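You operate a simulated robot arm through the tools that you are given. There is no shell and no other tool.

You run a simulated robot arm. Do the job below in one go: nothing can be reset, and whatever is moved stays where it is left.

Task
Plug the propagator in, run its mat at 20 C until READY lights, then switch off.
Fine: green plug into the seeds socket, switch on after it; at the end mat dial and seeds switch are off.

Only the result counts: the job must be done as asked and must still hold three seconds after the hand-in. Knocking over, shifting, dropping, spilling or breaking anything else fails it.

Robot
A 7-joint arm with a fingered hand, fixed in place. Base frame: the origin is on the floor under the middle of its stand, x ahead of it, y to its left, z up; the work surface is at about z = 740. Readings come in mm, rad, newtons and seconds.
With the tool pointing down near the work surface it reaches from about 200 to 800 mm from the base axis. Its first joint turns from -2.897 to 2.897 rad. Payload 4.9 kg.
Tool frame: the origin (TCP) lies between the finger pads and is the grasp point; the fingertips stand 32 mm ahead of it; z points along the fingers, y is the line along which they close. The gripper opens to 192 mm; its body begins 89 mm behind the TCP. The gripper is a hand of 3 fingers: y runs from the thumb to the fingers, the wrist lies at [0, 0, -267] in the tool frame.
Orientation is that of the tool frame in the base frame, as a unit quaternion [x, y, z, w]. With the fingers straight down and closing along the base's y, the tool's x points along the base's -x, its y along +y and its z along -z.

Tools
- The arm moves only by the tool arm_command. Its argument "plan" is one flat list of numbers, 6 for each row, row after row: the shift along the tool's x, y, z in mm, then the turn, a rotation vector about the tool's x, y, z in rad. In form: [x, y, z, wx, wy, wz, x, y, z, wx, wy, wz, ...]. A call has 1 to 20 rows; each row shifts and turns the commanded pose from where the row before left it, along the tool's axes as they then stand. Each row takes 0.2 s and may step no farther than 50 mm and 0.15 rad from the row before; otherwise, the whole call is refused. Where a pose cannot be reached the arm comes as near as it can. A force on the tool above 40 N (or 10 N above the force at the start of the call, whichever is more), or a blocked arm, ends the call early, and 0.2 s more pass. In this call time passes only in rows, and 0.2 s behind the last. The reply holds the time, the measured pose of the TCP, the force on the tool along the base axes, the opening and the grip force, in the units named above and with some noise, with the torque about the TCP (base axes, N m) and any sound that the robot's microphone picked up.
- Cameras (640 x 400 px; columns grow to the right, rows downward): "scene" is fixed at [65.7, -511.5, 1381.3]; the picture's right is [0.76, -0.65, 0.00], its down [-0.26, -0.30, -0.92] and it looks along [0.60, 0.69, -0.40] (base axes); focal length 363 px, centre (320, 200). "wrist" rides on the gripper at [80, -46, -113] in the tool frame; the picture's right is [0.50, 0.87, 0.00], its down [-0.67, 0.39, -0.63] and it looks along [-0.55, 0.32, 0.78] (tool axes); focal length 226 px, centre (320, 200). There is no depth. A picture from a camera that has moved, and an enlarged one, comes with that camera's place and axes in the base frame and with its lens. The place of the scene camera against the robot may be out by one fixed shift of up to 25 mm in any direction.
- capture(camera): a new picture of that camera. The clock stands still meanwhile.
- curl_fingers(finger1, finger2, thumb_bend): sets how far each is bent, from 0 (flat) to 100 (curled in); at 30 the hand is open as for a grip, at 70 the pads meet at the TCP. One left out holds its place. A second passes; each finger stops where it meets its share of the squeeze, and holds until it gets a number again. It is the only way to open and close the hand. It gives what a move gives, with no picture; readings hold the bend of each and the force on the fingers (four entries, about 0 where the hand has none), thumb and palm.
- zoom(camera, box): a new picture of the part [left, top, right, bottom] of that camera's present view, enlarged. The clock stands still meanwhile.
- job_done(): hands the job in; it is judged then, once.

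Nothing tells you positions but the pictures and the camera data. Unless the task says otherwise, let go and move clear before handing in.

The tools are called after "Request:" by a JSON object that holds its "fn" and its "kwargs". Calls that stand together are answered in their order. arm_command: Moves the arm, as the interface text tells. Its arguments: {"type":"object","properties":{"plan":{"type":"array"}},"required":["plan"]} The other tools are called the same way: curl_fingers (finger1, finger2, thumb_bend) moves the fingers one by one; capture (camera) takes a picture; zoom (camera, box) takes an enlarged picture of a part of a camera's view; job_done () hands the job in.

At the start:

```text
time: 0.0
tool_pos: [546.8, -31.5, 1111.1]
tool_rot: [0.0, 1.0, 0.0, 0.0]
force: [0.5, -0.6, 0.5]
moment: [-0.01, -0.01, 0.03]
grip_width: 191.9
grasp_force: 0.1
shape: jaw
bend: [30.0, 30.0, 30.0]
finger forces: [0.0, 0.0, 0.0, 0.1, 0.0, 0.0]
```

scene: 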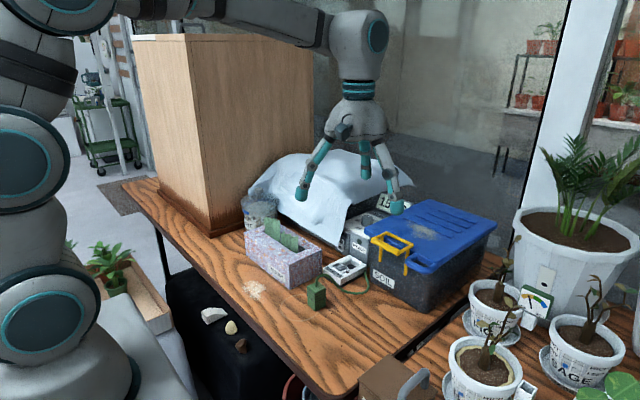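
wrist: 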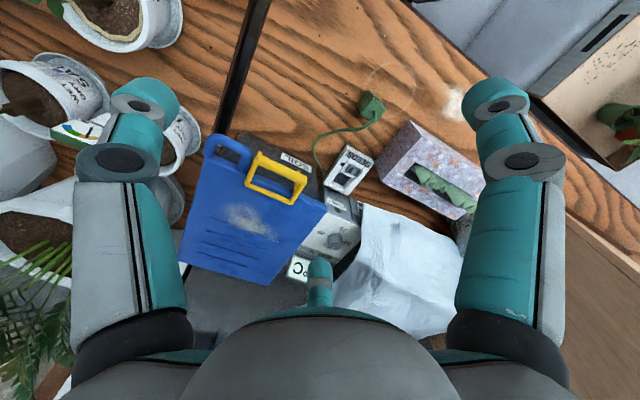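

I see a table with a blue-lidded box, a cloth-covered object, a tissue-like box, a small white device and a green plug on a cord. I'll zoom in for detail before moving.

Request:
{"fn": "zoom", "kwargs": {"camera": "scene", "box": [230, 140, 510, 320]}}

Request:
{"fn": "zoom", "kwargs": {"camera": "scene", "box": [290, 220, 420, 320]}}

Request:
{"fn": "zoom", "kwargs": {"camera": "wrist", "box": [260, 80, 480, 290]}}

Request:
{"fn": "zoom", "kwargs": {"camera": "wrist", "box": [300, 130, 400, 270]}}

```text
2.22 times, centred on (370, 230) of scene
camera zoom: at [65.7, -511.5, 1381.3], right [0.76, -0.65, 0.0], down [-0.26, -0.3, -0.92], along [0.6, 0.69, -0.4], focal length 806 px, centre (209, 133)
```

zoom: 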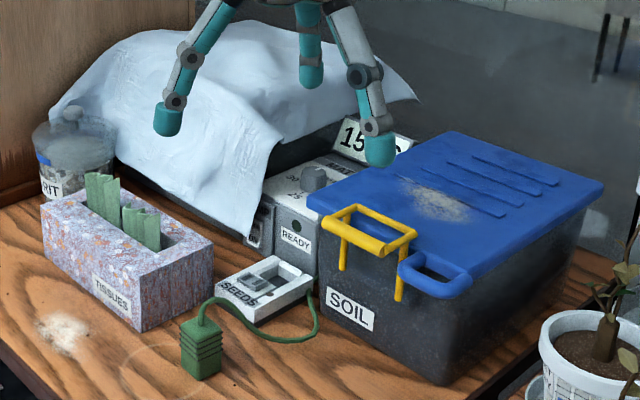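

```text
4.00 times, centred on (355, 270) of scene
camera zoom: at [65.7, -511.5, 1381.3], right [0.76, -0.65, 0.0], down [-0.26, -0.3, -0.92], along [0.6, 0.69, -0.4], focal length 1452 px, centre (180, -80)
```

zoom: 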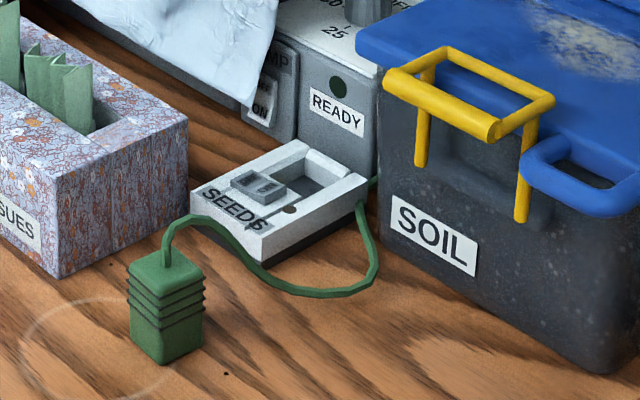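

```text
1.90 times, centred on (370, 185) of wrist
camera zoom: at [467.7, -78.4, 1224.8], right [-0.5, 0.87, 0.0], down [0.67, 0.39, 0.63], along [0.55, 0.32, -0.78], focal length 431 px, centre (225, 229)
```

zoom: 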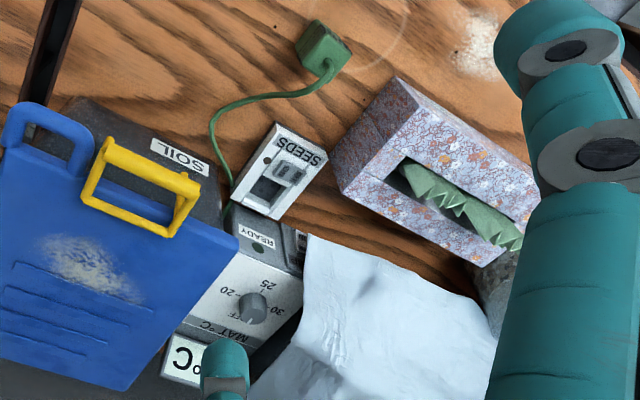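

```text
2.86 times, centred on (350, 200) of wrist
camera zoom: at [467.7, -78.4, 1224.8], right [-0.5, 0.87, 0.0], down [0.67, 0.39, 0.63], along [0.55, 0.32, -0.78], focal length 646 px, centre (234, 200)
```

zoom: 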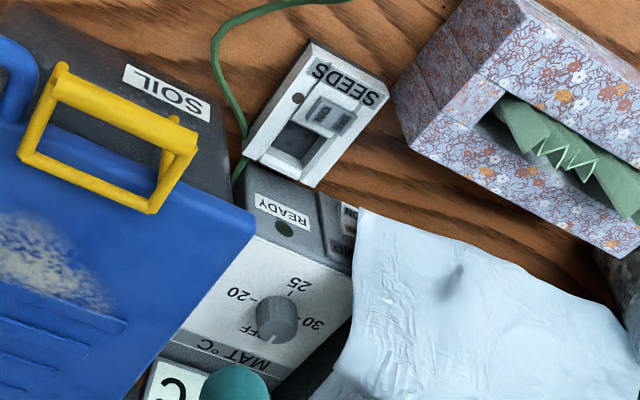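

The green plug stands on the table near (532, 74) and the SEEDS socket box near (708, 122). The mat controller is beyond it, with its MAT dial near (830, 175). I'll bring the wrist camera closer to see the details.

Request:
{"fn": "arm_command", "kwargs": {"plan": [-13, 23, 28, 0, 0, 0, -13, 23, 28, 0, 0, 0, -13, 23, 28, 0, 0, 0, -13, 23, 28, 0, 0, 0]}}

Request:
{"fn": "capture", "kwargs": {"camera": "wrist"}}

Request:
{"fn": "zoom", "kwargs": {"camera": "wrist", "box": [240, 80, 400, 180]}}

Request:
{"fn": "zoom", "kwargs": {"camera": "wrist", "box": [240, 180, 400, 280]}}

```text
time: 1.0
tool_pos: [598.0, 60.9, 999.4]
tool_rot: [0.001, 1.0, 0.0, 0.0]
force: [0.2, 0.5, 0.4]
moment: [-0.02, 0.05, 0.01]
grip_width: 192.0
grasp_force: 0.0
shape: jaw
bend: [30.0, 30.0, 30.0]
finger forces: [0.1, 0.0, 0.0, 0.1, 0.0, 0.0]
```

```text
taken
camera wrist: at [519.8, 14.3, 1112.9], right [-0.5, 0.87, 0.0], down [0.67, 0.39, 0.63], along [0.55, 0.32, -0.78], focal length 226 px, centre (320, 200)
```

wrist: 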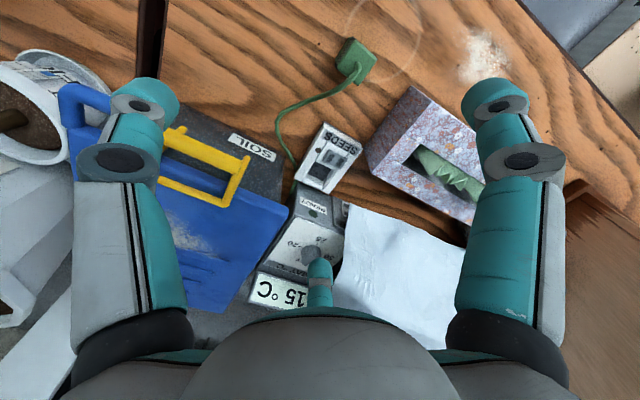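

```text
4.00 times, centred on (320, 130) of wrist
camera zoom: at [519.8, 14.3, 1112.9], right [-0.5, 0.87, 0.0], down [0.67, 0.39, 0.63], along [0.55, 0.32, -0.78], focal length 904 px, centre (320, 480)
```

zoom: 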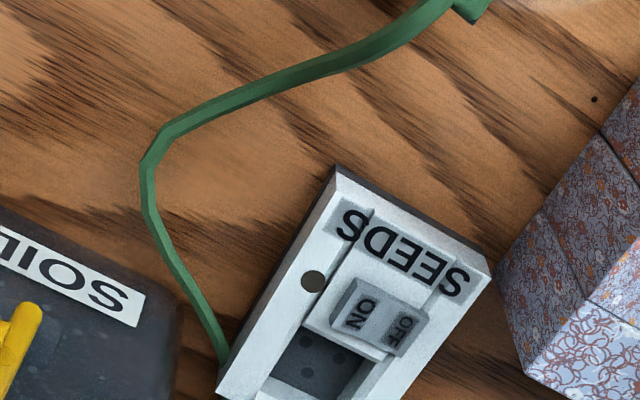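

```text
4.00 times, centred on (320, 230) of wrist
camera zoom: at [519.8, 14.3, 1112.9], right [-0.5, 0.87, 0.0], down [0.67, 0.39, 0.63], along [0.55, 0.32, -0.78], focal length 904 px, centre (320, 80)
```

zoom: 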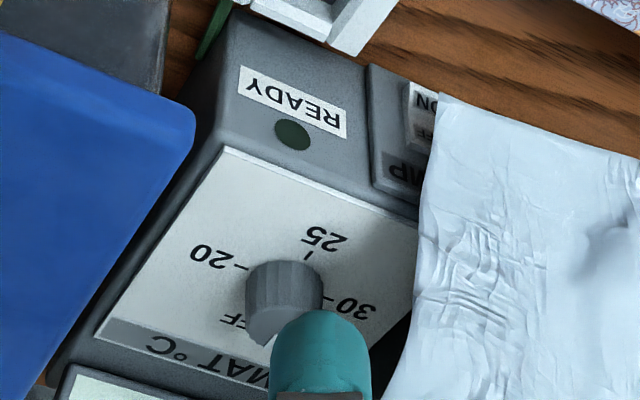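

The socket has an ON/OFF rocker next to a recess with holes. I'll zoom in on the plug and the recess from here.

Request:
{"fn": "zoom", "kwargs": {"camera": "wrist", "box": [310, 20, 406, 80]}}

Request:
{"fn": "zoom", "kwargs": {"camera": "wrist", "box": [280, 110, 376, 200]}}

Request:
{"fn": "zoom", "kwargs": {"camera": "scene", "box": [330, 180, 410, 300]}}

Request:
{"fn": "capture", "kwargs": {"camera": "scene"}}

```text
6.67 times, centred on (358, 50) of wrist
camera zoom: at [519.8, 14.3, 1112.9], right [-0.5, 0.87, 0.0], down [0.67, 0.39, 0.63], along [0.55, 0.32, -0.78], focal length 1507 px, centre (67, 1200)
```

zoom: 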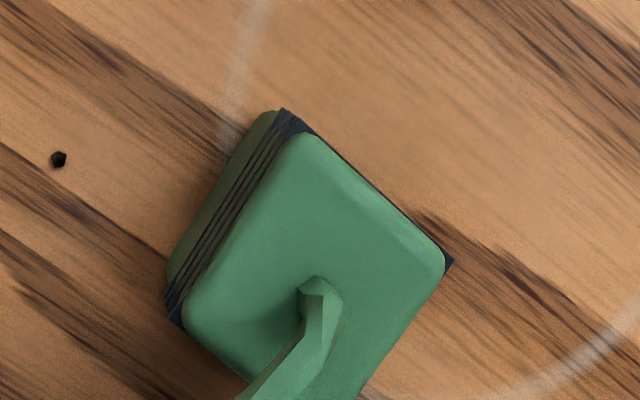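

```text
4.44 times, centred on (328, 155) of wrist
camera zoom: at [519.8, 14.3, 1112.9], right [-0.5, 0.87, 0.0], down [0.67, 0.39, 0.63], along [0.55, 0.32, -0.78], focal length 1005 px, centre (284, 400)
```

zoom: 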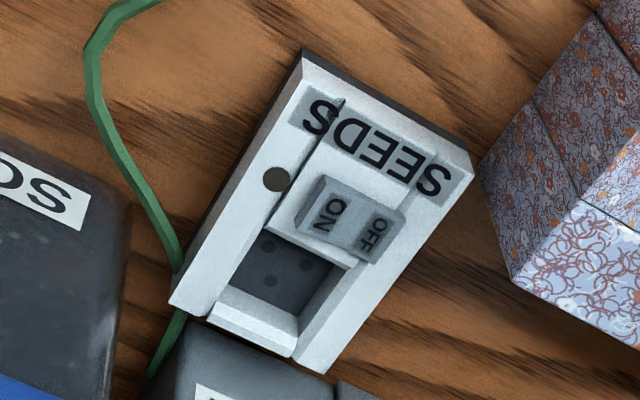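

```text
3.33 times, centred on (370, 240) of scene
camera zoom: at [65.7, -511.5, 1381.3], right [0.76, -0.65, 0.0], down [-0.26, -0.3, -0.92], along [0.6, 0.69, -0.4], focal length 1210 px, centre (153, 67)
```

zoom: 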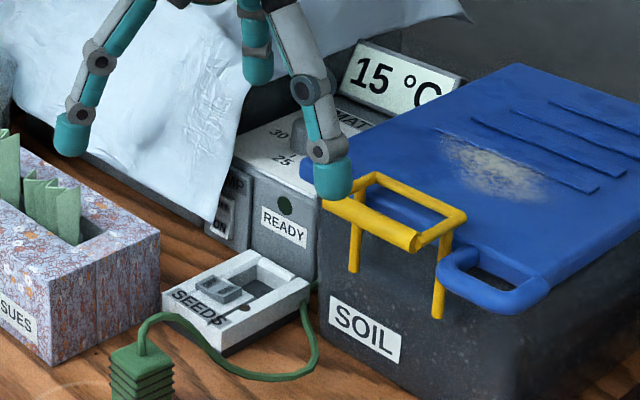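

```text
taken
```

scene: 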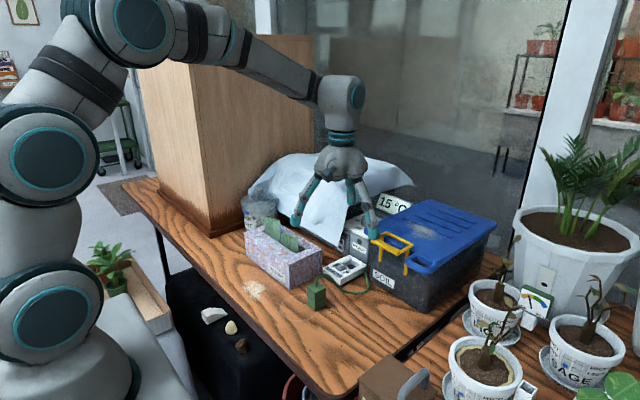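

The plug is about 34 mm square and 45 mm tall, centred near (535, 76) and turned about -4°. Zooms stay sharp, so I'll zoom tighter on the recess, the rocker and the dial.

Request:
{"fn": "zoom", "kwargs": {"camera": "wrist", "box": [300, 120, 364, 195]}}

Request:
{"fn": "zoom", "kwargs": {"camera": "wrist", "box": [285, 195, 349, 265]}}

Request:
{"fn": "zoom", "kwargs": {"camera": "scene", "box": [325, 245, 375, 290]}}

Request:
{"fn": "zoom", "kwargs": {"camera": "scene", "box": [300, 270, 332, 320]}}

```text
5.33 times, centred on (332, 158) of wrist
camera zoom: at [519.8, 14.3, 1112.9], right [-0.5, 0.87, 0.0], down [0.67, 0.39, 0.63], along [0.55, 0.32, -0.78], focal length 1206 px, centre (256, 427)
```

zoom: 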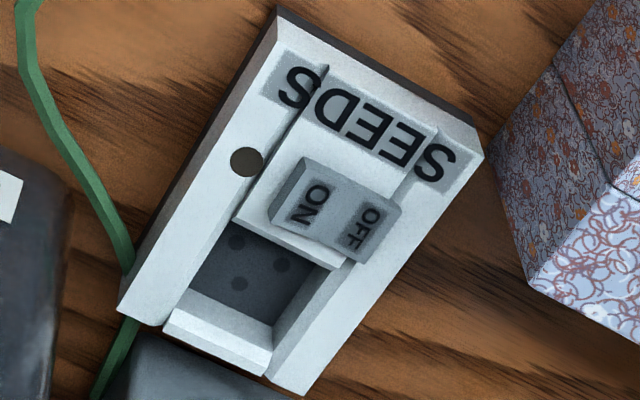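

```text
5.71 times, centred on (317, 230) of wrist
camera zoom: at [519.8, 14.3, 1112.9], right [-0.5, 0.87, 0.0], down [0.67, 0.39, 0.63], along [0.55, 0.32, -0.78], focal length 1292 px, centre (337, 29)
```

zoom: 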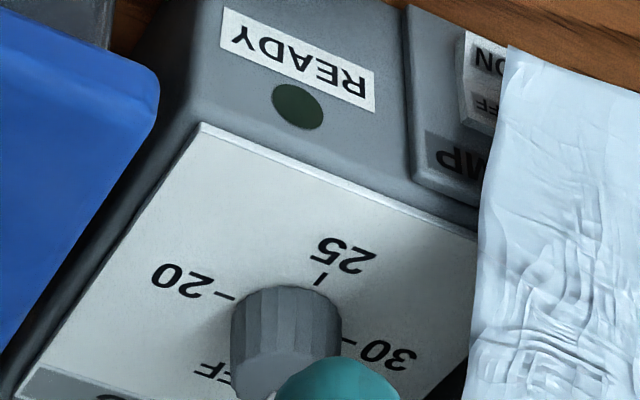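

```text
8.89 times, centred on (350, 268) of scene
camera zoom: at [65.7, -511.5, 1381.3], right [0.76, -0.65, 0.0], down [-0.26, -0.3, -0.92], along [0.6, 0.69, -0.4], focal length 3226 px, centre (53, -400)
```

zoom: 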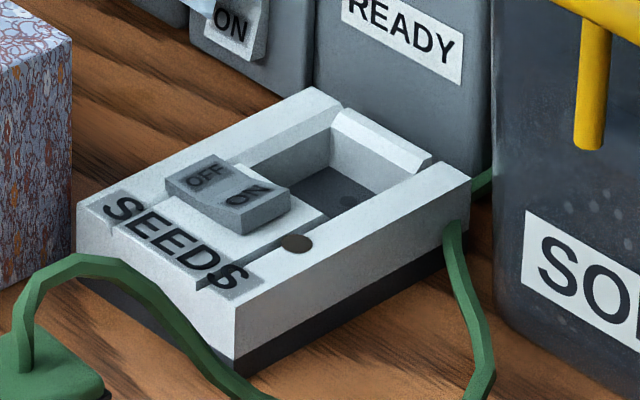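

```text
8.00 times, centred on (316, 295) of scene
camera zoom: at [65.7, -511.5, 1381.3], right [0.76, -0.65, 0.0], down [-0.26, -0.3, -0.92], along [0.6, 0.69, -0.4], focal length 2903 px, centre (352, -560)
```

zoom: 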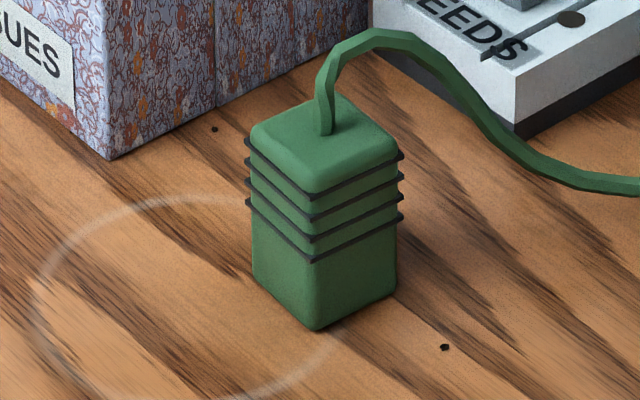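

The recess has three holes: two on the near side at x≈704 and one at x≈719. Its centre is about (711, 122). The soil box lid and the controller crowd it, so I'll check how the fingers close in free air first.

Request:
{"fn": "zoom", "kwargs": {"camera": "scene", "box": [270, 60, 430, 260]}}

Request:
{"fn": "curl_fingers", "kwargs": {"finger1": 60, "finger2": 60, "thumb_bend": 60}}

Request:
{"fn": "zoom", "kwargs": {"camera": "scene", "box": [270, 60, 430, 260]}}

Request:
{"fn": "capture", "kwargs": {"camera": "wrist"}}

```text
2.00 times, centred on (350, 160) of scene
camera zoom: at [65.7, -511.5, 1381.3], right [0.76, -0.65, 0.0], down [-0.26, -0.3, -0.92], along [0.6, 0.69, -0.4], focal length 726 px, centre (260, 280)
```

zoom: 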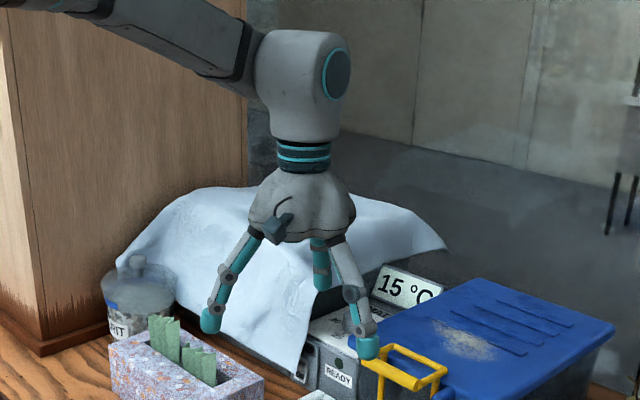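

```text
time: 2.0
tool_pos: [598.4, 60.6, 998.3]
tool_rot: [0.001, 1.0, 0.0, 0.0]
force: [0.0, -0.1, 0.1]
moment: [0.03, 0.0, 0.05]
grip_width: 42.6
grasp_force: 0.0
shape: fingers
bend: [60.0, 60.0, 60.0]
finger forces: [0.1, 0.0, 0.0, 0.0, 0.1, 0.0]
```

```text
2.00 times, centred on (350, 160) of scene
camera zoom: at [65.7, -511.5, 1381.3], right [0.76, -0.65, 0.0], down [-0.26, -0.3, -0.92], along [0.6, 0.69, -0.4], focal length 726 px, centre (260, 280)
```

zoom: 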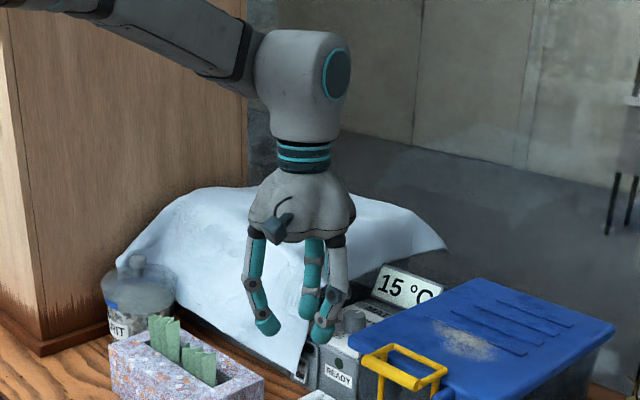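

```text
taken
camera wrist: at [519.6, 13.9, 1112.9], right [-0.5, 0.87, 0.0], down [0.67, 0.39, 0.63], along [0.55, 0.32, -0.78], focal length 226 px, centre (320, 200)
```

wrist: 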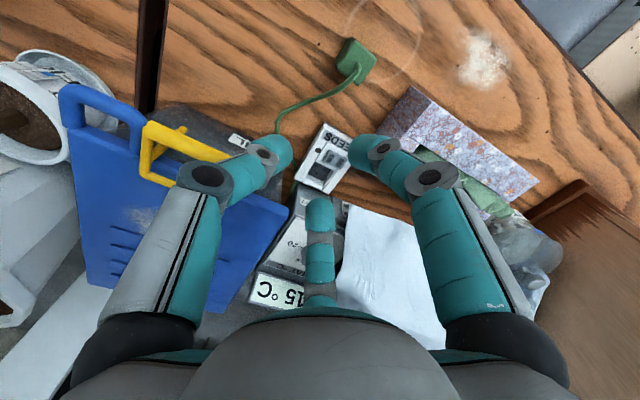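

The hand closes radially with three digits 120° apart. Turning it about -64° puts the digits where they fit between the soil lid and the controller at the socket, and leaves the cable clear at the plug. I'll rotate in place and look again from that side.

Request:
{"fn": "arm_command", "kwargs": {"plan": [0, 0, 0, 0, 0, 0.1396, 0, 0, 0, 0, 0, 0.1396, 0, 0, 0, 0, 0, 0.1396, 0, 0, 0, 0, 0, 0.1396, 0, 0, 0, 0, 0, 0.1396, 0, 0, 0, 0, 0, 0.1396, 0, 0, 0, 0, 0, 0.1396, 0, 0, 0, 0, 0, 0.1396]}}

Request:
{"fn": "capture", "kwargs": {"camera": "wrist"}}

Request:
{"fn": "capture", "kwargs": {"camera": "scene"}}

```text
time: 3.8
tool_pos: [599.8, 61.2, 999.7]
tool_rot: [0.53, 0.848, 0.0, 0.0]
force: [0.0, 0.0, 0.4]
moment: [-0.03, 0.04, 0.02]
grip_width: 42.7
grasp_force: 0.0
shape: fingers
bend: [60.0, 60.0, 60.0]
finger forces: [0.1, 0.0, 0.0, 0.1, 0.0, 0.0]
```

```text
taken
camera wrist: at [523.3, 111.2, 1112.9], right [0.56, 0.83, 0.0], down [0.64, -0.43, 0.63], along [0.52, -0.35, -0.78], focal length 226 px, centre (320, 200)
```

wrist: 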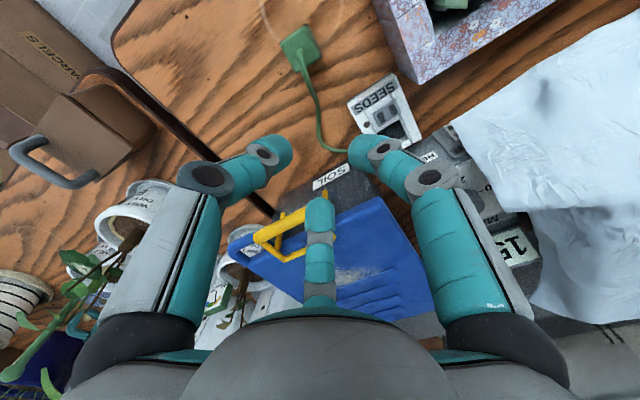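

```text
taken
```

scene: 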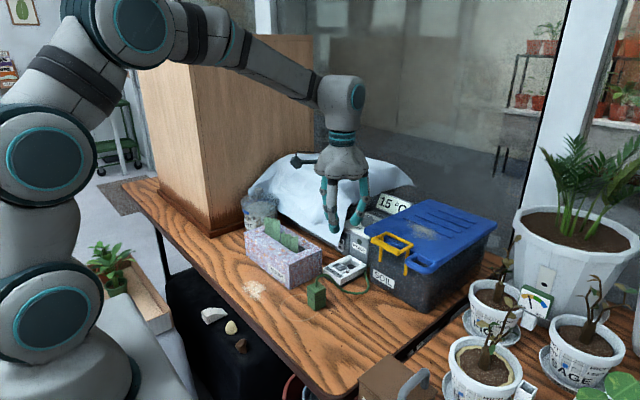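

The rotation worked. I'll zoom on the socket, the plug and the gap between the soil box and the controller.

Request:
{"fn": "zoom", "kwargs": {"camera": "wrist", "box": [340, 65, 430, 145]}}

Request:
{"fn": "zoom", "kwargs": {"camera": "wrist", "box": [270, 15, 334, 79]}}

Request:
{"fn": "zoom", "kwargs": {"camera": "wrist", "box": [380, 120, 540, 270]}}

```text
5.00 times, centred on (385, 105) of wrist
camera zoom: at [523.3, 111.2, 1112.9], right [0.56, 0.83, 0.0], down [0.64, -0.43, 0.63], along [0.52, -0.35, -0.78], focal length 1130 px, centre (-5, 675)
```

zoom: 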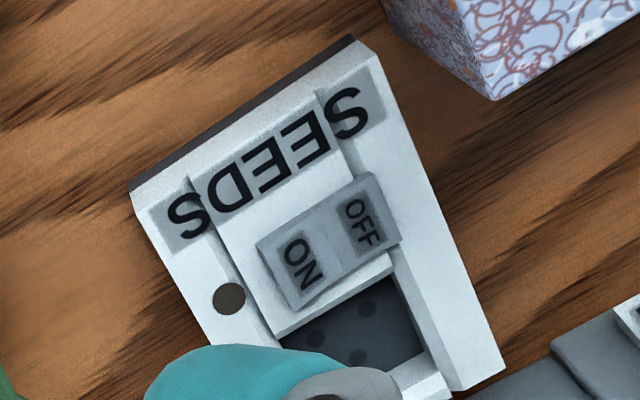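

```text
6.25 times, centred on (302, 47) of wrist
camera zoom: at [523.3, 111.2, 1112.9], right [0.56, 0.83, 0.0], down [0.64, -0.43, 0.63], along [0.52, -0.35, -0.78], focal length 1413 px, centre (432, 1156)
```

zoom: 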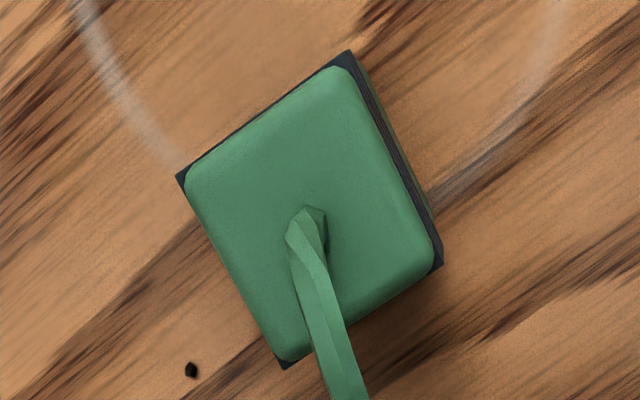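

```text
2.67 times, centred on (460, 195) of wrist
camera zoom: at [523.3, 111.2, 1112.9], right [0.56, 0.83, 0.0], down [0.64, -0.43, 0.63], along [0.52, -0.35, -0.78], focal length 603 px, centre (-53, 213)
```

zoom: 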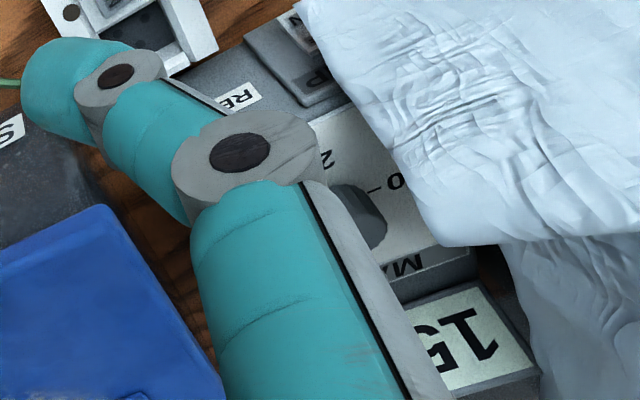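

I triangulate the plug's top centre at (536.5, 75) with z≈795 and yaw about -4.5°. The socket recess is centred at about (715.5, 125), with rails at z≈771 and the floor at z≈748. I'll move above the plug with a moderate finger opening and check alignment.

Request:
{"fn": "arm_command", "kwargs": {"plan": [20.7, -25, 0, 0, 0, 0, 20.7, -25, 0, 0, 0, 0, 0, 0, 40, 0, 0, 0, 0, 0, 40, 0, 0, 0, 0, 0, 30, 0, 0, 0]}}

Request:
{"fn": "curl_fingers", "kwargs": {"finger1": 52, "finger2": 52, "thumb_bend": 52}}

Request:
{"fn": "capture", "kwargs": {"camera": "wrist"}}

Request:
{"fn": "zoom", "kwargs": {"camera": "scene", "box": [260, 180, 400, 330]}}

```text
time: 5.0
tool_pos: [535.5, 76.0, 887.4]
tool_rot: [0.529, 0.848, -0.001, 0.0]
force: [-0.7, -0.8, 0.5]
moment: [0.01, 0.03, -0.02]
grip_width: 42.5
grasp_force: 0.1
shape: fingers
bend: [60.0, 60.0, 60.0]
finger forces: [0.1, 0.0, 0.1, 0.0, 0.0, 0.1]
```

```text
time: 6.0
tool_pos: [536.1, 74.2, 888.2]
tool_rot: [0.53, 0.848, 0.0, 0.0]
force: [0.8, -0.4, 0.9]
moment: [-0.01, -0.01, -0.02]
grip_width: 75.0
grasp_force: 0.0
shape: fingers
bend: [52.0, 52.0, 52.0]
finger forces: [0.1, 0.1, 0.1, 0.0, 0.1, 0.0]
```

```text
taken
camera wrist: at [460.0, 125.4, 1002.0], right [0.56, 0.83, 0.0], down [0.64, -0.43, 0.63], along [0.52, -0.35, -0.78], focal length 226 px, centre (320, 200)
```

wrist: 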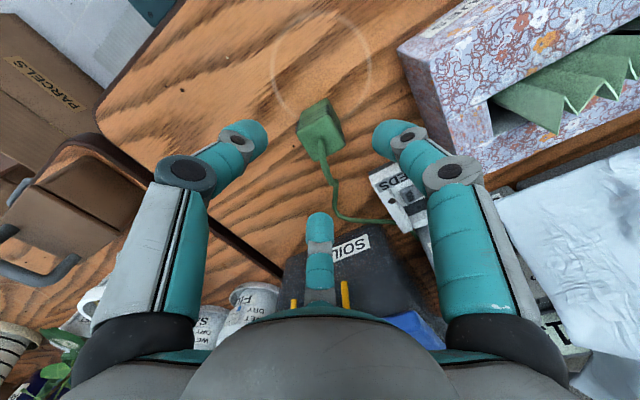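

```text
2.67 times, centred on (330, 255) of scene
camera zoom: at [65.7, -511.5, 1381.3], right [0.76, -0.65, 0.0], down [-0.26, -0.3, -0.92], along [0.6, 0.69, -0.4], focal length 968 px, centre (293, 53)
```

zoom: 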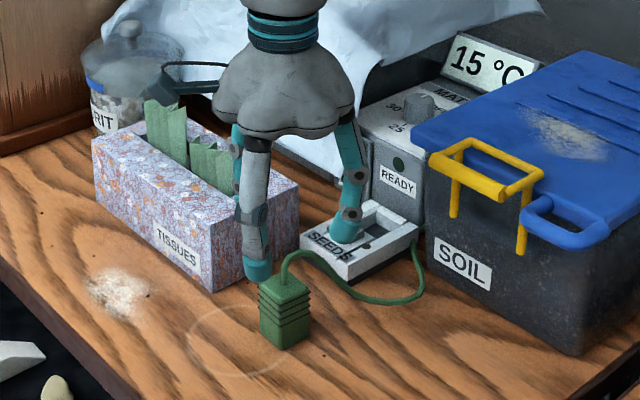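

The hand sits over the plug. I'll zoom in to refine the plug centre relative to the TCP from here.

Request:
{"fn": "zoom", "kwargs": {"camera": "wrist", "box": [270, 80, 370, 180]}}

Request:
{"fn": "zoom", "kwargs": {"camera": "scene", "box": [290, 230, 360, 320]}}

```text
4.00 times, centred on (320, 130) of wrist
camera zoom: at [460.0, 125.4, 1002.0], right [0.56, 0.83, 0.0], down [0.64, -0.43, 0.63], along [0.52, -0.35, -0.78], focal length 904 px, centre (320, 480)
```

zoom: 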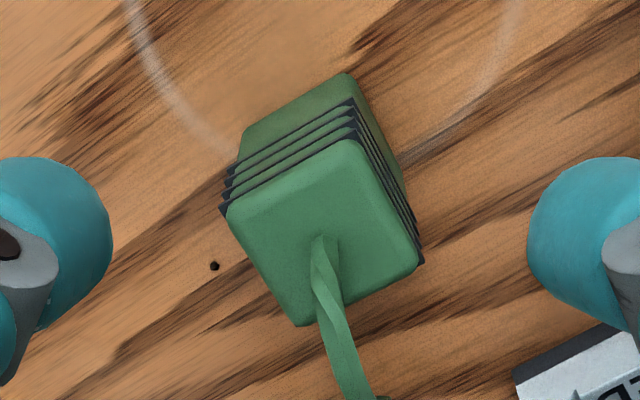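

```text
4.44 times, centred on (325, 275) of scene
camera zoom: at [65.7, -511.5, 1381.3], right [0.76, -0.65, 0.0], down [-0.26, -0.3, -0.92], along [0.6, 0.69, -0.4], focal length 1613 px, centre (298, -133)
```

zoom: 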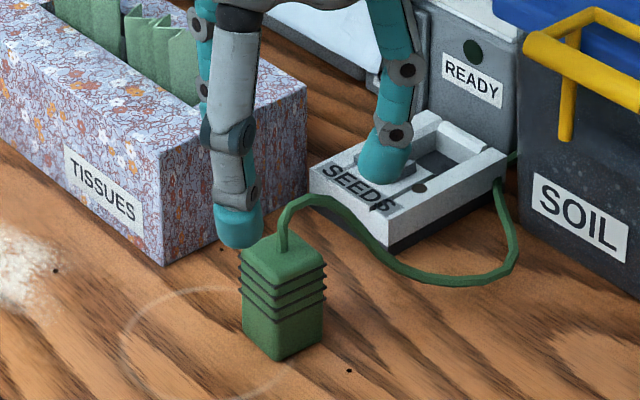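

The cable arcs up to z≈835 and runs off at about -25°, close to where finger 2 would come down. I'll turn another 12° so that finger passes beside the cable, descend to z≈806, then turn back part way.

Request:
{"fn": "arm_command", "kwargs": {"plan": [0.4, 0.8, 0, 0, 0, 0.105, 0, 0, 0, 0, 0, 0.105, 0, 0, 20, 0, 0, 0, 0, 0, 20, 0, 0, 0, 0, 0, 15, 0, 0, 0]}}

Request:
{"fn": "zoom", "kwargs": {"camera": "scene", "box": [280, 220, 370, 320]}}

Request:
{"fn": "capture", "kwargs": {"camera": "wrist"}}

```text
time: 7.2
tool_pos: [535.3, 77.2, 835.1]
tool_rot: [0.616, 0.788, 0.0, 0.0]
force: [1.3, 0.6, -0.1]
moment: [0.02, 0.03, 0.01]
grip_width: 75.2
grasp_force: 0.1
shape: fingers
bend: [52.0, 52.0, 52.0]
finger forces: [0.0, 0.0, 0.1, 0.1, 0.0, 0.1]
```

```text
4.00 times, centred on (325, 270) of scene
camera zoom: at [65.7, -511.5, 1381.3], right [0.76, -0.65, 0.0], down [-0.26, -0.3, -0.92], along [0.6, 0.69, -0.4], focal length 1452 px, centre (300, -80)
```

zoom: 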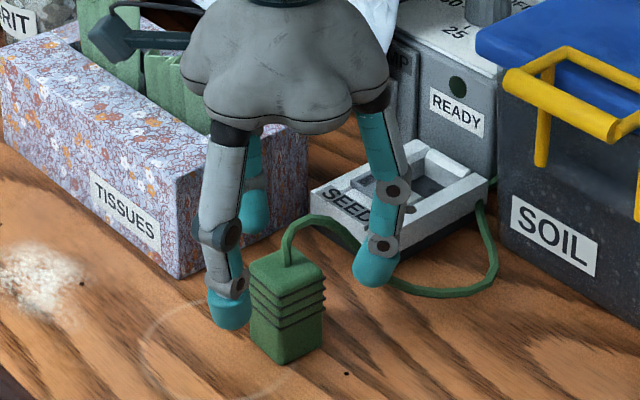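

```text
taken
camera wrist: at [472.8, 141.8, 948.2], right [0.72, 0.69, 0.0], down [0.54, -0.56, 0.63], along [0.44, -0.46, -0.78], focal length 226 px, centre (320, 200)
```

wrist: 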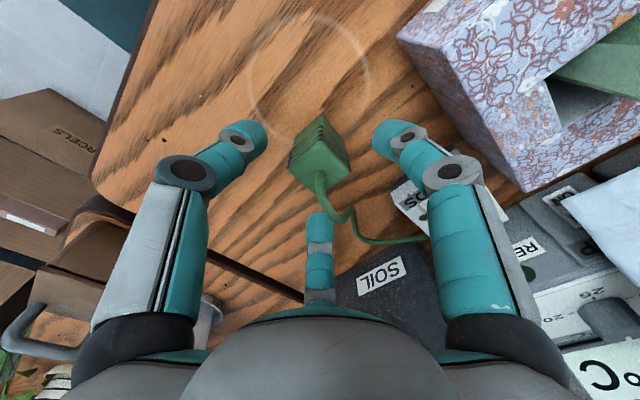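

Finger 2 passes on the near side of the cable, as I wanted. I'll check the centring again.

Request:
{"fn": "zoom", "kwargs": {"camera": "wrist", "box": [260, 100, 380, 250]}}

```text
2.67 times, centred on (320, 175) of wrist
camera zoom: at [472.8, 141.8, 948.2], right [0.72, 0.69, 0.0], down [0.54, -0.56, 0.63], along [0.44, -0.46, -0.78], focal length 603 px, centre (320, 267)
```

zoom: 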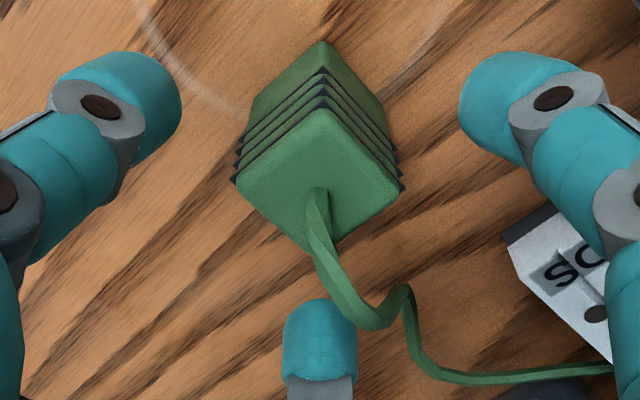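

The plug is centred to within a millimetre. I'll descend the last 29 mm, turn back 6.5°, and check before closing.

Request:
{"fn": "arm_command", "kwargs": {"plan": [0, 0, 15, 0, 0, 0, 0, 0, 14, 0, 0, 0, 0, 0, 0, 0, 0, -0.113]}}

Request:
{"fn": "zoom", "kwargs": {"camera": "scene", "box": [285, 240, 365, 320]}}

Request:
{"fn": "zoom", "kwargs": {"camera": "wrist", "box": [220, 100, 420, 280]}}

```text
time: 8.0
tool_pos: [535.2, 77.5, 805.3]
tool_rot: [0.57, 0.821, 0.0, 0.0]
force: [0.9, 0.2, 0.4]
moment: [-0.04, 0.01, 0.01]
grip_width: 75.2
grasp_force: 0.0
shape: fingers
bend: [52.0, 52.0, 52.0]
finger forces: [0.0, 0.0, 0.0, 0.0, 0.0, 0.0]
```

```text
5.00 times, centred on (325, 280) of scene
camera zoom: at [65.7, -511.5, 1381.3], right [0.76, -0.65, 0.0], down [-0.26, -0.3, -0.92], along [0.6, 0.69, -0.4], focal length 1814 px, centre (295, -200)
```

zoom: 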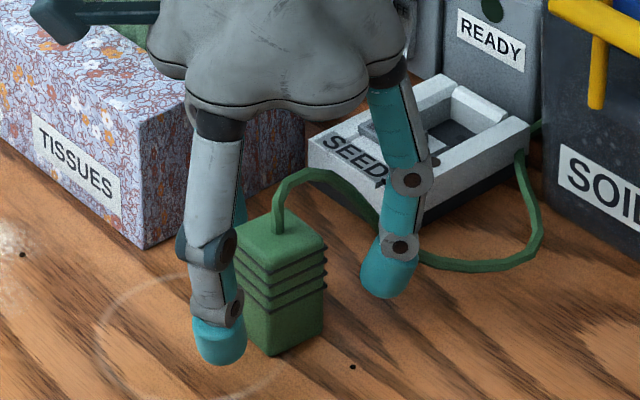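

```text
2.22 times, centred on (320, 190) of wrist
camera zoom: at [466.0, 134.2, 918.6], right [0.64, 0.77, 0.0], down [0.6, -0.49, 0.63], along [0.49, -0.4, -0.78], focal length 502 px, centre (320, 222)
```

zoom: 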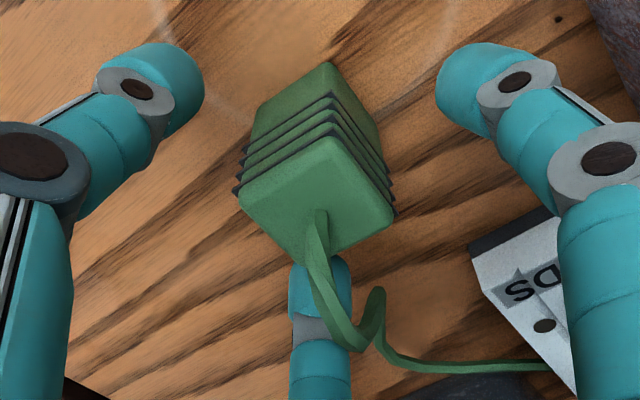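

The plug is centred in the hand. The fingertips reach lower than I need: at full insertion they would touch the rocker or rails. I'll raise 11 mm to grip the upper, ribbed part, then close.

Request:
{"fn": "arm_command", "kwargs": {"plan": [0, 0, -11, 0, 0, 0]}}

Request:
{"fn": "curl_fingers", "kwargs": {"finger1": 59, "finger2": 59, "thumb_bend": 59}}

Request:
{"fn": "zoom", "kwargs": {"camera": "wrist", "box": [220, 100, 420, 280]}}

Request:
{"fn": "zoom", "kwargs": {"camera": "scene", "box": [285, 240, 365, 320]}}

```text
time: 8.4
tool_pos: [535.2, 76.5, 815.1]
tool_rot: [0.57, 0.821, -0.001, -0.001]
force: [-0.6, -0.6, 0.1]
moment: [-0.01, 0.01, 0.02]
grip_width: 75.2
grasp_force: 0.1
shape: fingers
bend: [52.0, 52.0, 52.0]
finger forces: [0.0, 0.0, 0.0, 0.0, 0.0, 0.1]
```

```text
time: 9.4
tool_pos: [537.4, 76.3, 816.0]
tool_rot: [0.57, 0.821, 0.0, 0.0]
force: [0.2, 0.1, 0.0]
moment: [0.04, -0.01, 0.03]
grip_width: 46.7
grasp_force: 0.1
shape: fingers
bend: [59.0, 59.0, 59.0]
finger forces: [0.0, 0.1, 0.0, 0.0, 0.0, 0.0]
```

```text
2.22 times, centred on (320, 190) of wrist
camera zoom: at [466.0, 133.9, 929.7], right [0.64, 0.77, 0.0], down [0.6, -0.49, 0.63], along [0.49, -0.4, -0.78], focal length 502 px, centre (320, 222)
```

zoom: 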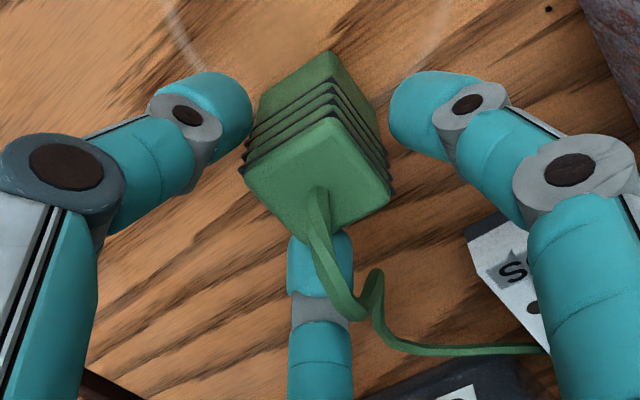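

```text
5.00 times, centred on (325, 280) of scene
camera zoom: at [65.7, -511.5, 1381.3], right [0.76, -0.65, 0.0], down [-0.26, -0.3, -0.92], along [0.6, 0.69, -0.4], focal length 1814 px, centre (295, -200)
```

zoom: 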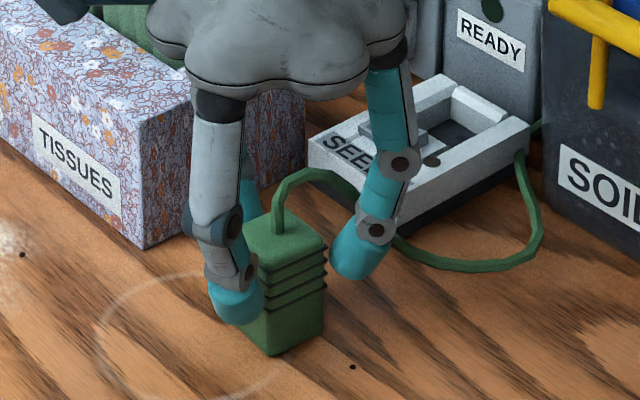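

The digits surround the plug evenly, so I'll close to grip.

Request:
{"fn": "curl_fingers", "kwargs": {"finger1": 70, "finger2": 70, "thumb_bend": 70}}

Request:
{"fn": "zoom", "kwargs": {"camera": "wrist", "box": [220, 100, 420, 280]}}

Request:
{"fn": "zoom", "kwargs": {"camera": "scene", "box": [285, 240, 365, 320]}}

```text
time: 10.4
tool_pos: [534.7, 75.9, 816.1]
tool_rot: [0.571, 0.821, 0.0, 0.0]
force: [0.2, 0.3, 0.4]
moment: [-0.02, -0.01, 0.03]
grip_width: 31.0
grasp_force: 14.7
shape: fingers
bend: [63.0, 61.0, 64.0]
finger forces: [8.2, 8.9, 0.0, 0.1, 11.5, 0.0]
```

```text
2.22 times, centred on (320, 190) of wrist
camera zoom: at [466.0, 133.9, 929.7], right [0.64, 0.77, 0.0], down [0.6, -0.49, 0.63], along [0.49, -0.4, -0.78], focal length 502 px, centre (320, 222)
```

zoom: 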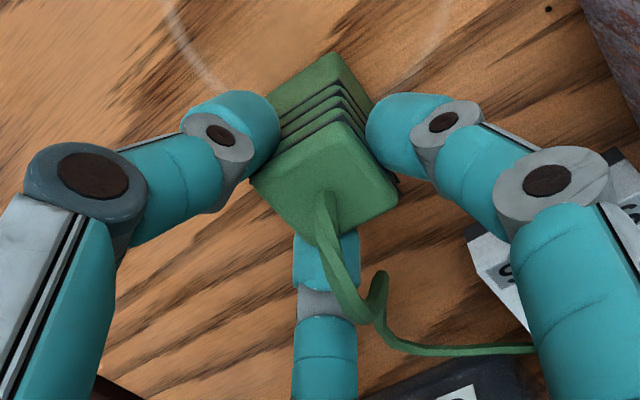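

```text
5.00 times, centred on (325, 280) of scene
camera zoom: at [65.7, -511.5, 1381.3], right [0.76, -0.65, 0.0], down [-0.26, -0.3, -0.92], along [0.6, 0.69, -0.4], focal length 1814 px, centre (295, -200)
```

zoom: 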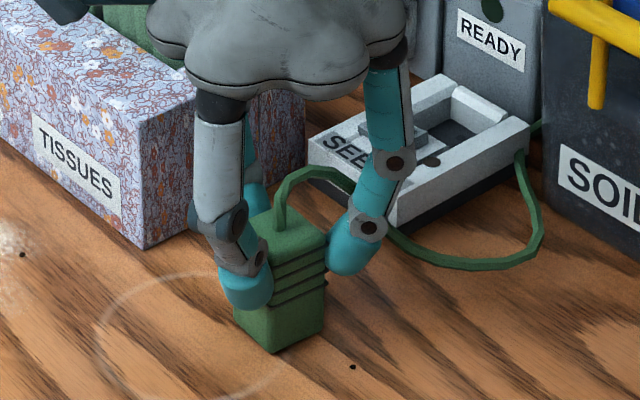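

The plug is gripped with about 14.7 N. I'll lift straight up and inspect it.

Request:
{"fn": "arm_command", "kwargs": {"plan": [0, 0, -15, 0, 0, 0, 0, 0, -25, 0, 0, 0, 0, 0, -30, 0, 0, 0, 0, 0, -30, 0, 0, 0]}}

Request:
{"fn": "zoom", "kwargs": {"camera": "wrist", "box": [220, 100, 420, 280]}}

Request:
{"fn": "zoom", "kwargs": {"camera": "scene", "box": [275, 180, 375, 300]}}

```text
time: 11.4
tool_pos: [535.2, 76.8, 915.2]
tool_rot: [0.57, 0.821, -0.001, 0.0]
force: [0.0, 0.6, -0.8]
moment: [0.01, -0.02, 0.0]
grip_width: 30.9
grasp_force: 14.2
shape: fingers
bend: [63.0, 61.0, 64.0]
finger forces: [8.0, 9.0, 0.0, 0.0, 11.5, 0.0]
```

```text
2.22 times, centred on (320, 190) of wrist
camera zoom: at [465.7, 133.7, 1029.2], right [0.64, 0.77, 0.0], down [0.6, -0.49, 0.63], along [0.49, -0.4, -0.78], focal length 502 px, centre (320, 222)
```

zoom: 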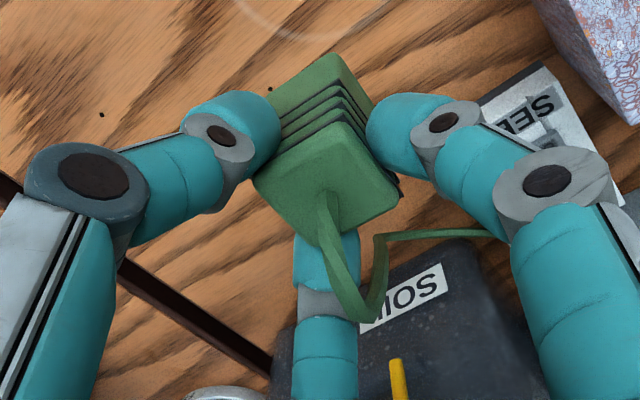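

```text
3.33 times, centred on (325, 240) of scene
camera zoom: at [65.7, -511.5, 1381.3], right [0.76, -0.65, 0.0], down [-0.26, -0.3, -0.92], along [0.6, 0.69, -0.4], focal length 1210 px, centre (303, 67)
```

zoom: 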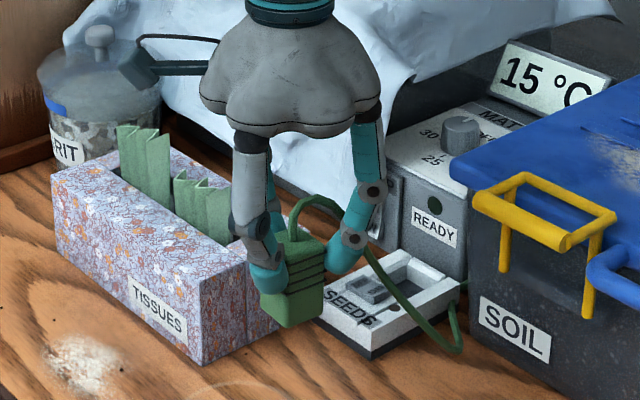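

The plug is off the table. I'll zoom in to see whether pins stick out below it and how it sits in the grip.

Request:
{"fn": "zoom", "kwargs": {"camera": "scene", "box": [300, 240, 345, 290]}}

Request:
{"fn": "zoom", "kwargs": {"camera": "wrist", "box": [280, 110, 360, 220]}}

```text
8.00 times, centred on (322, 265) of scene
camera zoom: at [65.7, -511.5, 1381.3], right [0.76, -0.65, 0.0], down [-0.26, -0.3, -0.92], along [0.6, 0.69, -0.4], focal length 2903 px, centre (300, -320)
```

zoom: 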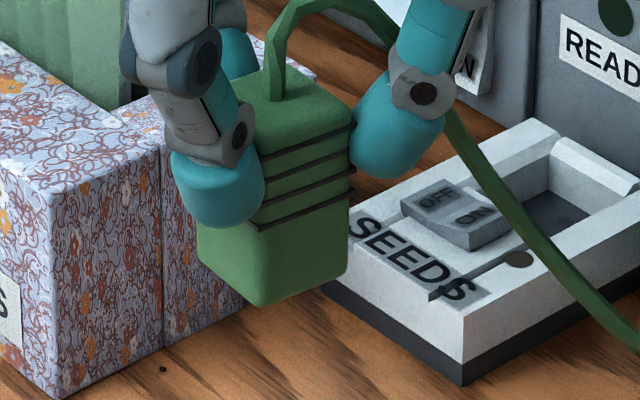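

```text
3.64 times, centred on (320, 165) of wrist
camera zoom: at [465.7, 133.7, 1029.2], right [0.64, 0.77, 0.0], down [0.6, -0.49, 0.63], along [0.49, -0.4, -0.78], focal length 822 px, centre (320, 327)
```

zoom: 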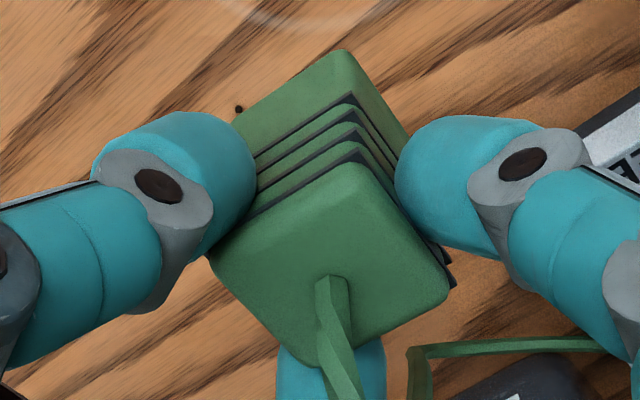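

The plug has no protruding pins, its yaw is still about -5°, and its centre sits about 5 mm +x of the TCP. I'll measure its tilt more closely.

Request:
{"fn": "zoom", "kwargs": {"camera": "scene", "box": [318, 248, 350, 280]}}

Request:
{"fn": "zoom", "kwargs": {"camera": "wrist", "box": [290, 115, 350, 165]}}

```text
12.50 times, centred on (334, 264) of scene
camera zoom: at [65.7, -511.5, 1381.3], right [0.76, -0.65, 0.0], down [-0.26, -0.3, -0.92], along [0.6, 0.69, -0.4], focal length 4536 px, centre (145, -600)
```

zoom: 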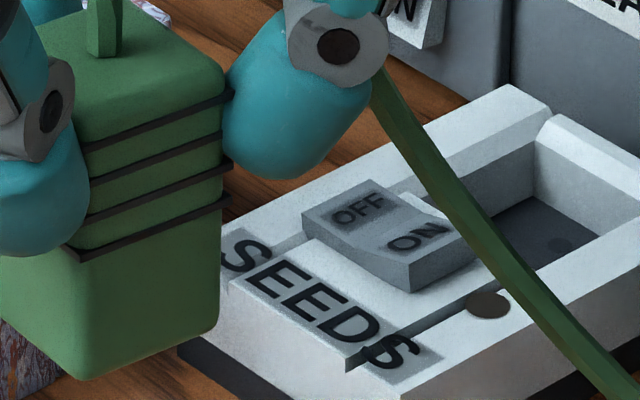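

```text
8.00 times, centred on (320, 140) of wrist
camera zoom: at [465.7, 133.7, 1029.2], right [0.64, 0.77, 0.0], down [0.6, -0.49, 0.63], along [0.49, -0.4, -0.78], focal length 1808 px, centre (320, 680)
```

zoom: 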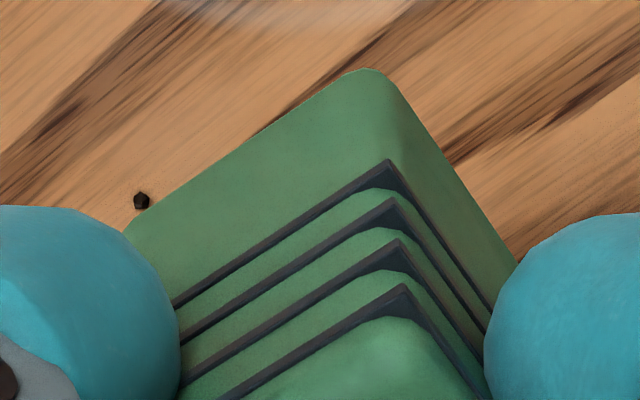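

There is a slight tilt, with the plug's bottom about 2 mm toward -x, and I'll correct it. I'll carry the plug up and over beside the socket so the camera looks almost straight down into the recess for a precise measurement.

Request:
{"fn": "arm_command", "kwargs": {"plan": [0, 0, -37, 0, 0, 0, 0, 0, -37, 0, 0, 0, -10.5, 39.5, 0, 0, 0, 0, -10.5, 39.5, 0, 0, 0, 0, -10.5, 39.5, 0, 0, 0, 0, -10.5, 39.5, 0, 0, 0, 0, -10.5, 39.5, 0, 0, 0, 0, 0, 0, 0, 0, 0, -0.0855]}}

Request:
{"fn": "capture", "kwargs": {"camera": "wrist"}}

Request:
{"fn": "capture", "kwargs": {"camera": "scene"}}

```text
time: 13.2
tool_pos: [739.9, 95.8, 990.6]
tool_rot: [0.535, 0.845, 0.001, 0.0]
force: [-0.3, 0.0, -0.7]
moment: [0.0, -0.01, 0.0]
grip_width: 30.7
grasp_force: 14.3
shape: fingers
bend: [63.0, 61.0, 64.0]
finger forces: [7.8, 9.2, 0.1, 0.1, 11.4, 0.0]
```

```text
taken
camera wrist: at [664.8, 147.0, 1104.4], right [0.57, 0.82, 0.0], down [0.64, -0.44, 0.63], along [0.52, -0.36, -0.78], focal length 226 px, centre (320, 200)
```

wrist: 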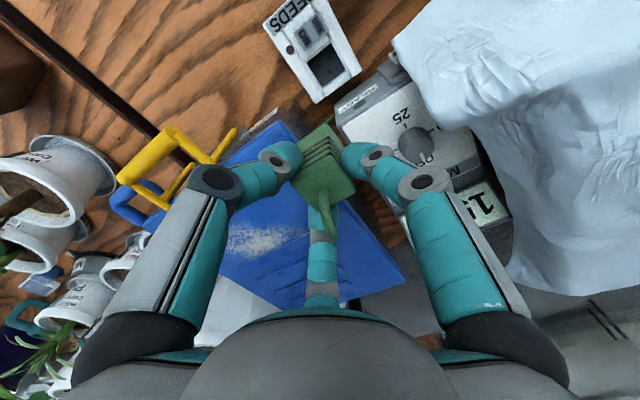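

```text
taken
```

scene: 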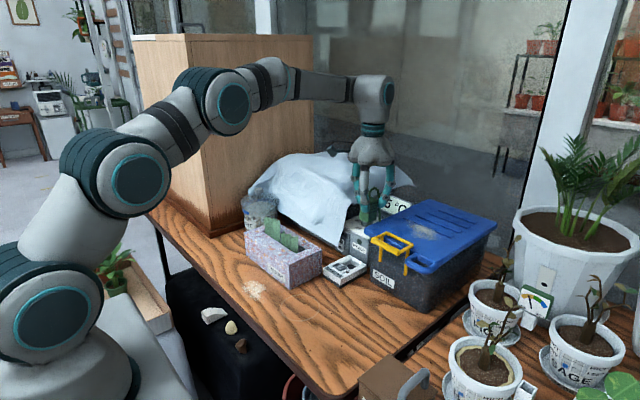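

I have an almost vertical view of the socket. I'll zoom in on it, and on the dial panel while it is visible.

Request:
{"fn": "zoom", "kwargs": {"camera": "wrist", "box": [260, 0, 370, 105]}}

Request:
{"fn": "zoom", "kwargs": {"camera": "wrist", "box": [285, 25, 365, 95]}}

Request:
{"fn": "zoom", "kwargs": {"camera": "wrist", "box": [330, 70, 520, 220]}}

```text
3.81 times, centred on (315, 52) of wrist
camera zoom: at [664.8, 147.0, 1104.4], right [0.57, 0.82, 0.0], down [0.64, -0.44, 0.63], along [0.52, -0.36, -0.78], focal length 861 px, centre (339, 762)
```

zoom: 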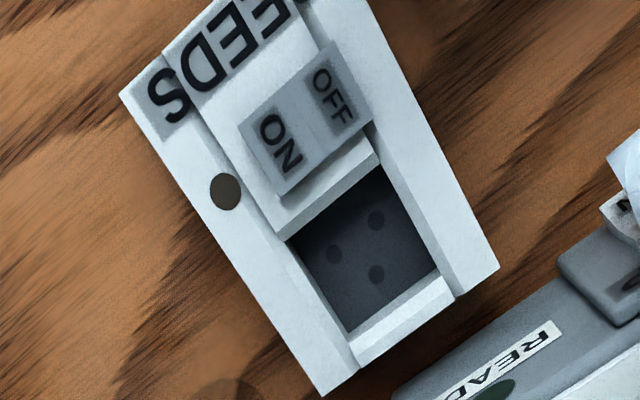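

```text
5.71 times, centred on (325, 60) of wrist
camera zoom: at [664.8, 147.0, 1104.4], right [0.57, 0.82, 0.0], down [0.64, -0.44, 0.63], along [0.52, -0.36, -0.78], focal length 1292 px, centre (291, 1000)
```

zoom: 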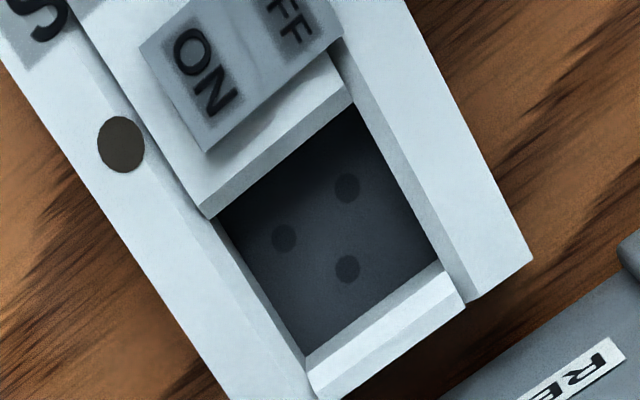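

```text
2.67 times, centred on (425, 145) of wrist
camera zoom: at [664.8, 147.0, 1104.4], right [0.57, 0.82, 0.0], down [0.64, -0.44, 0.63], along [0.52, -0.36, -0.78], focal length 603 px, centre (40, 347)
```

zoom: 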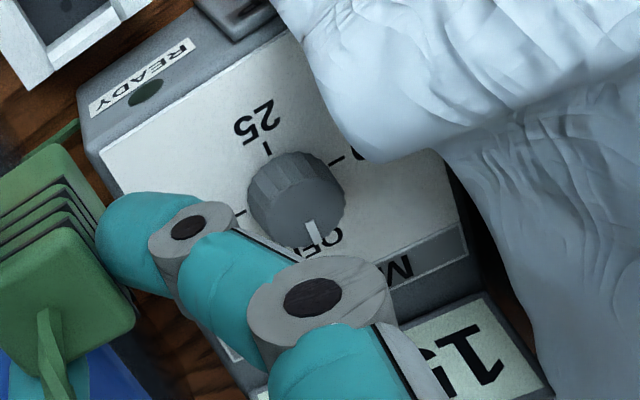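

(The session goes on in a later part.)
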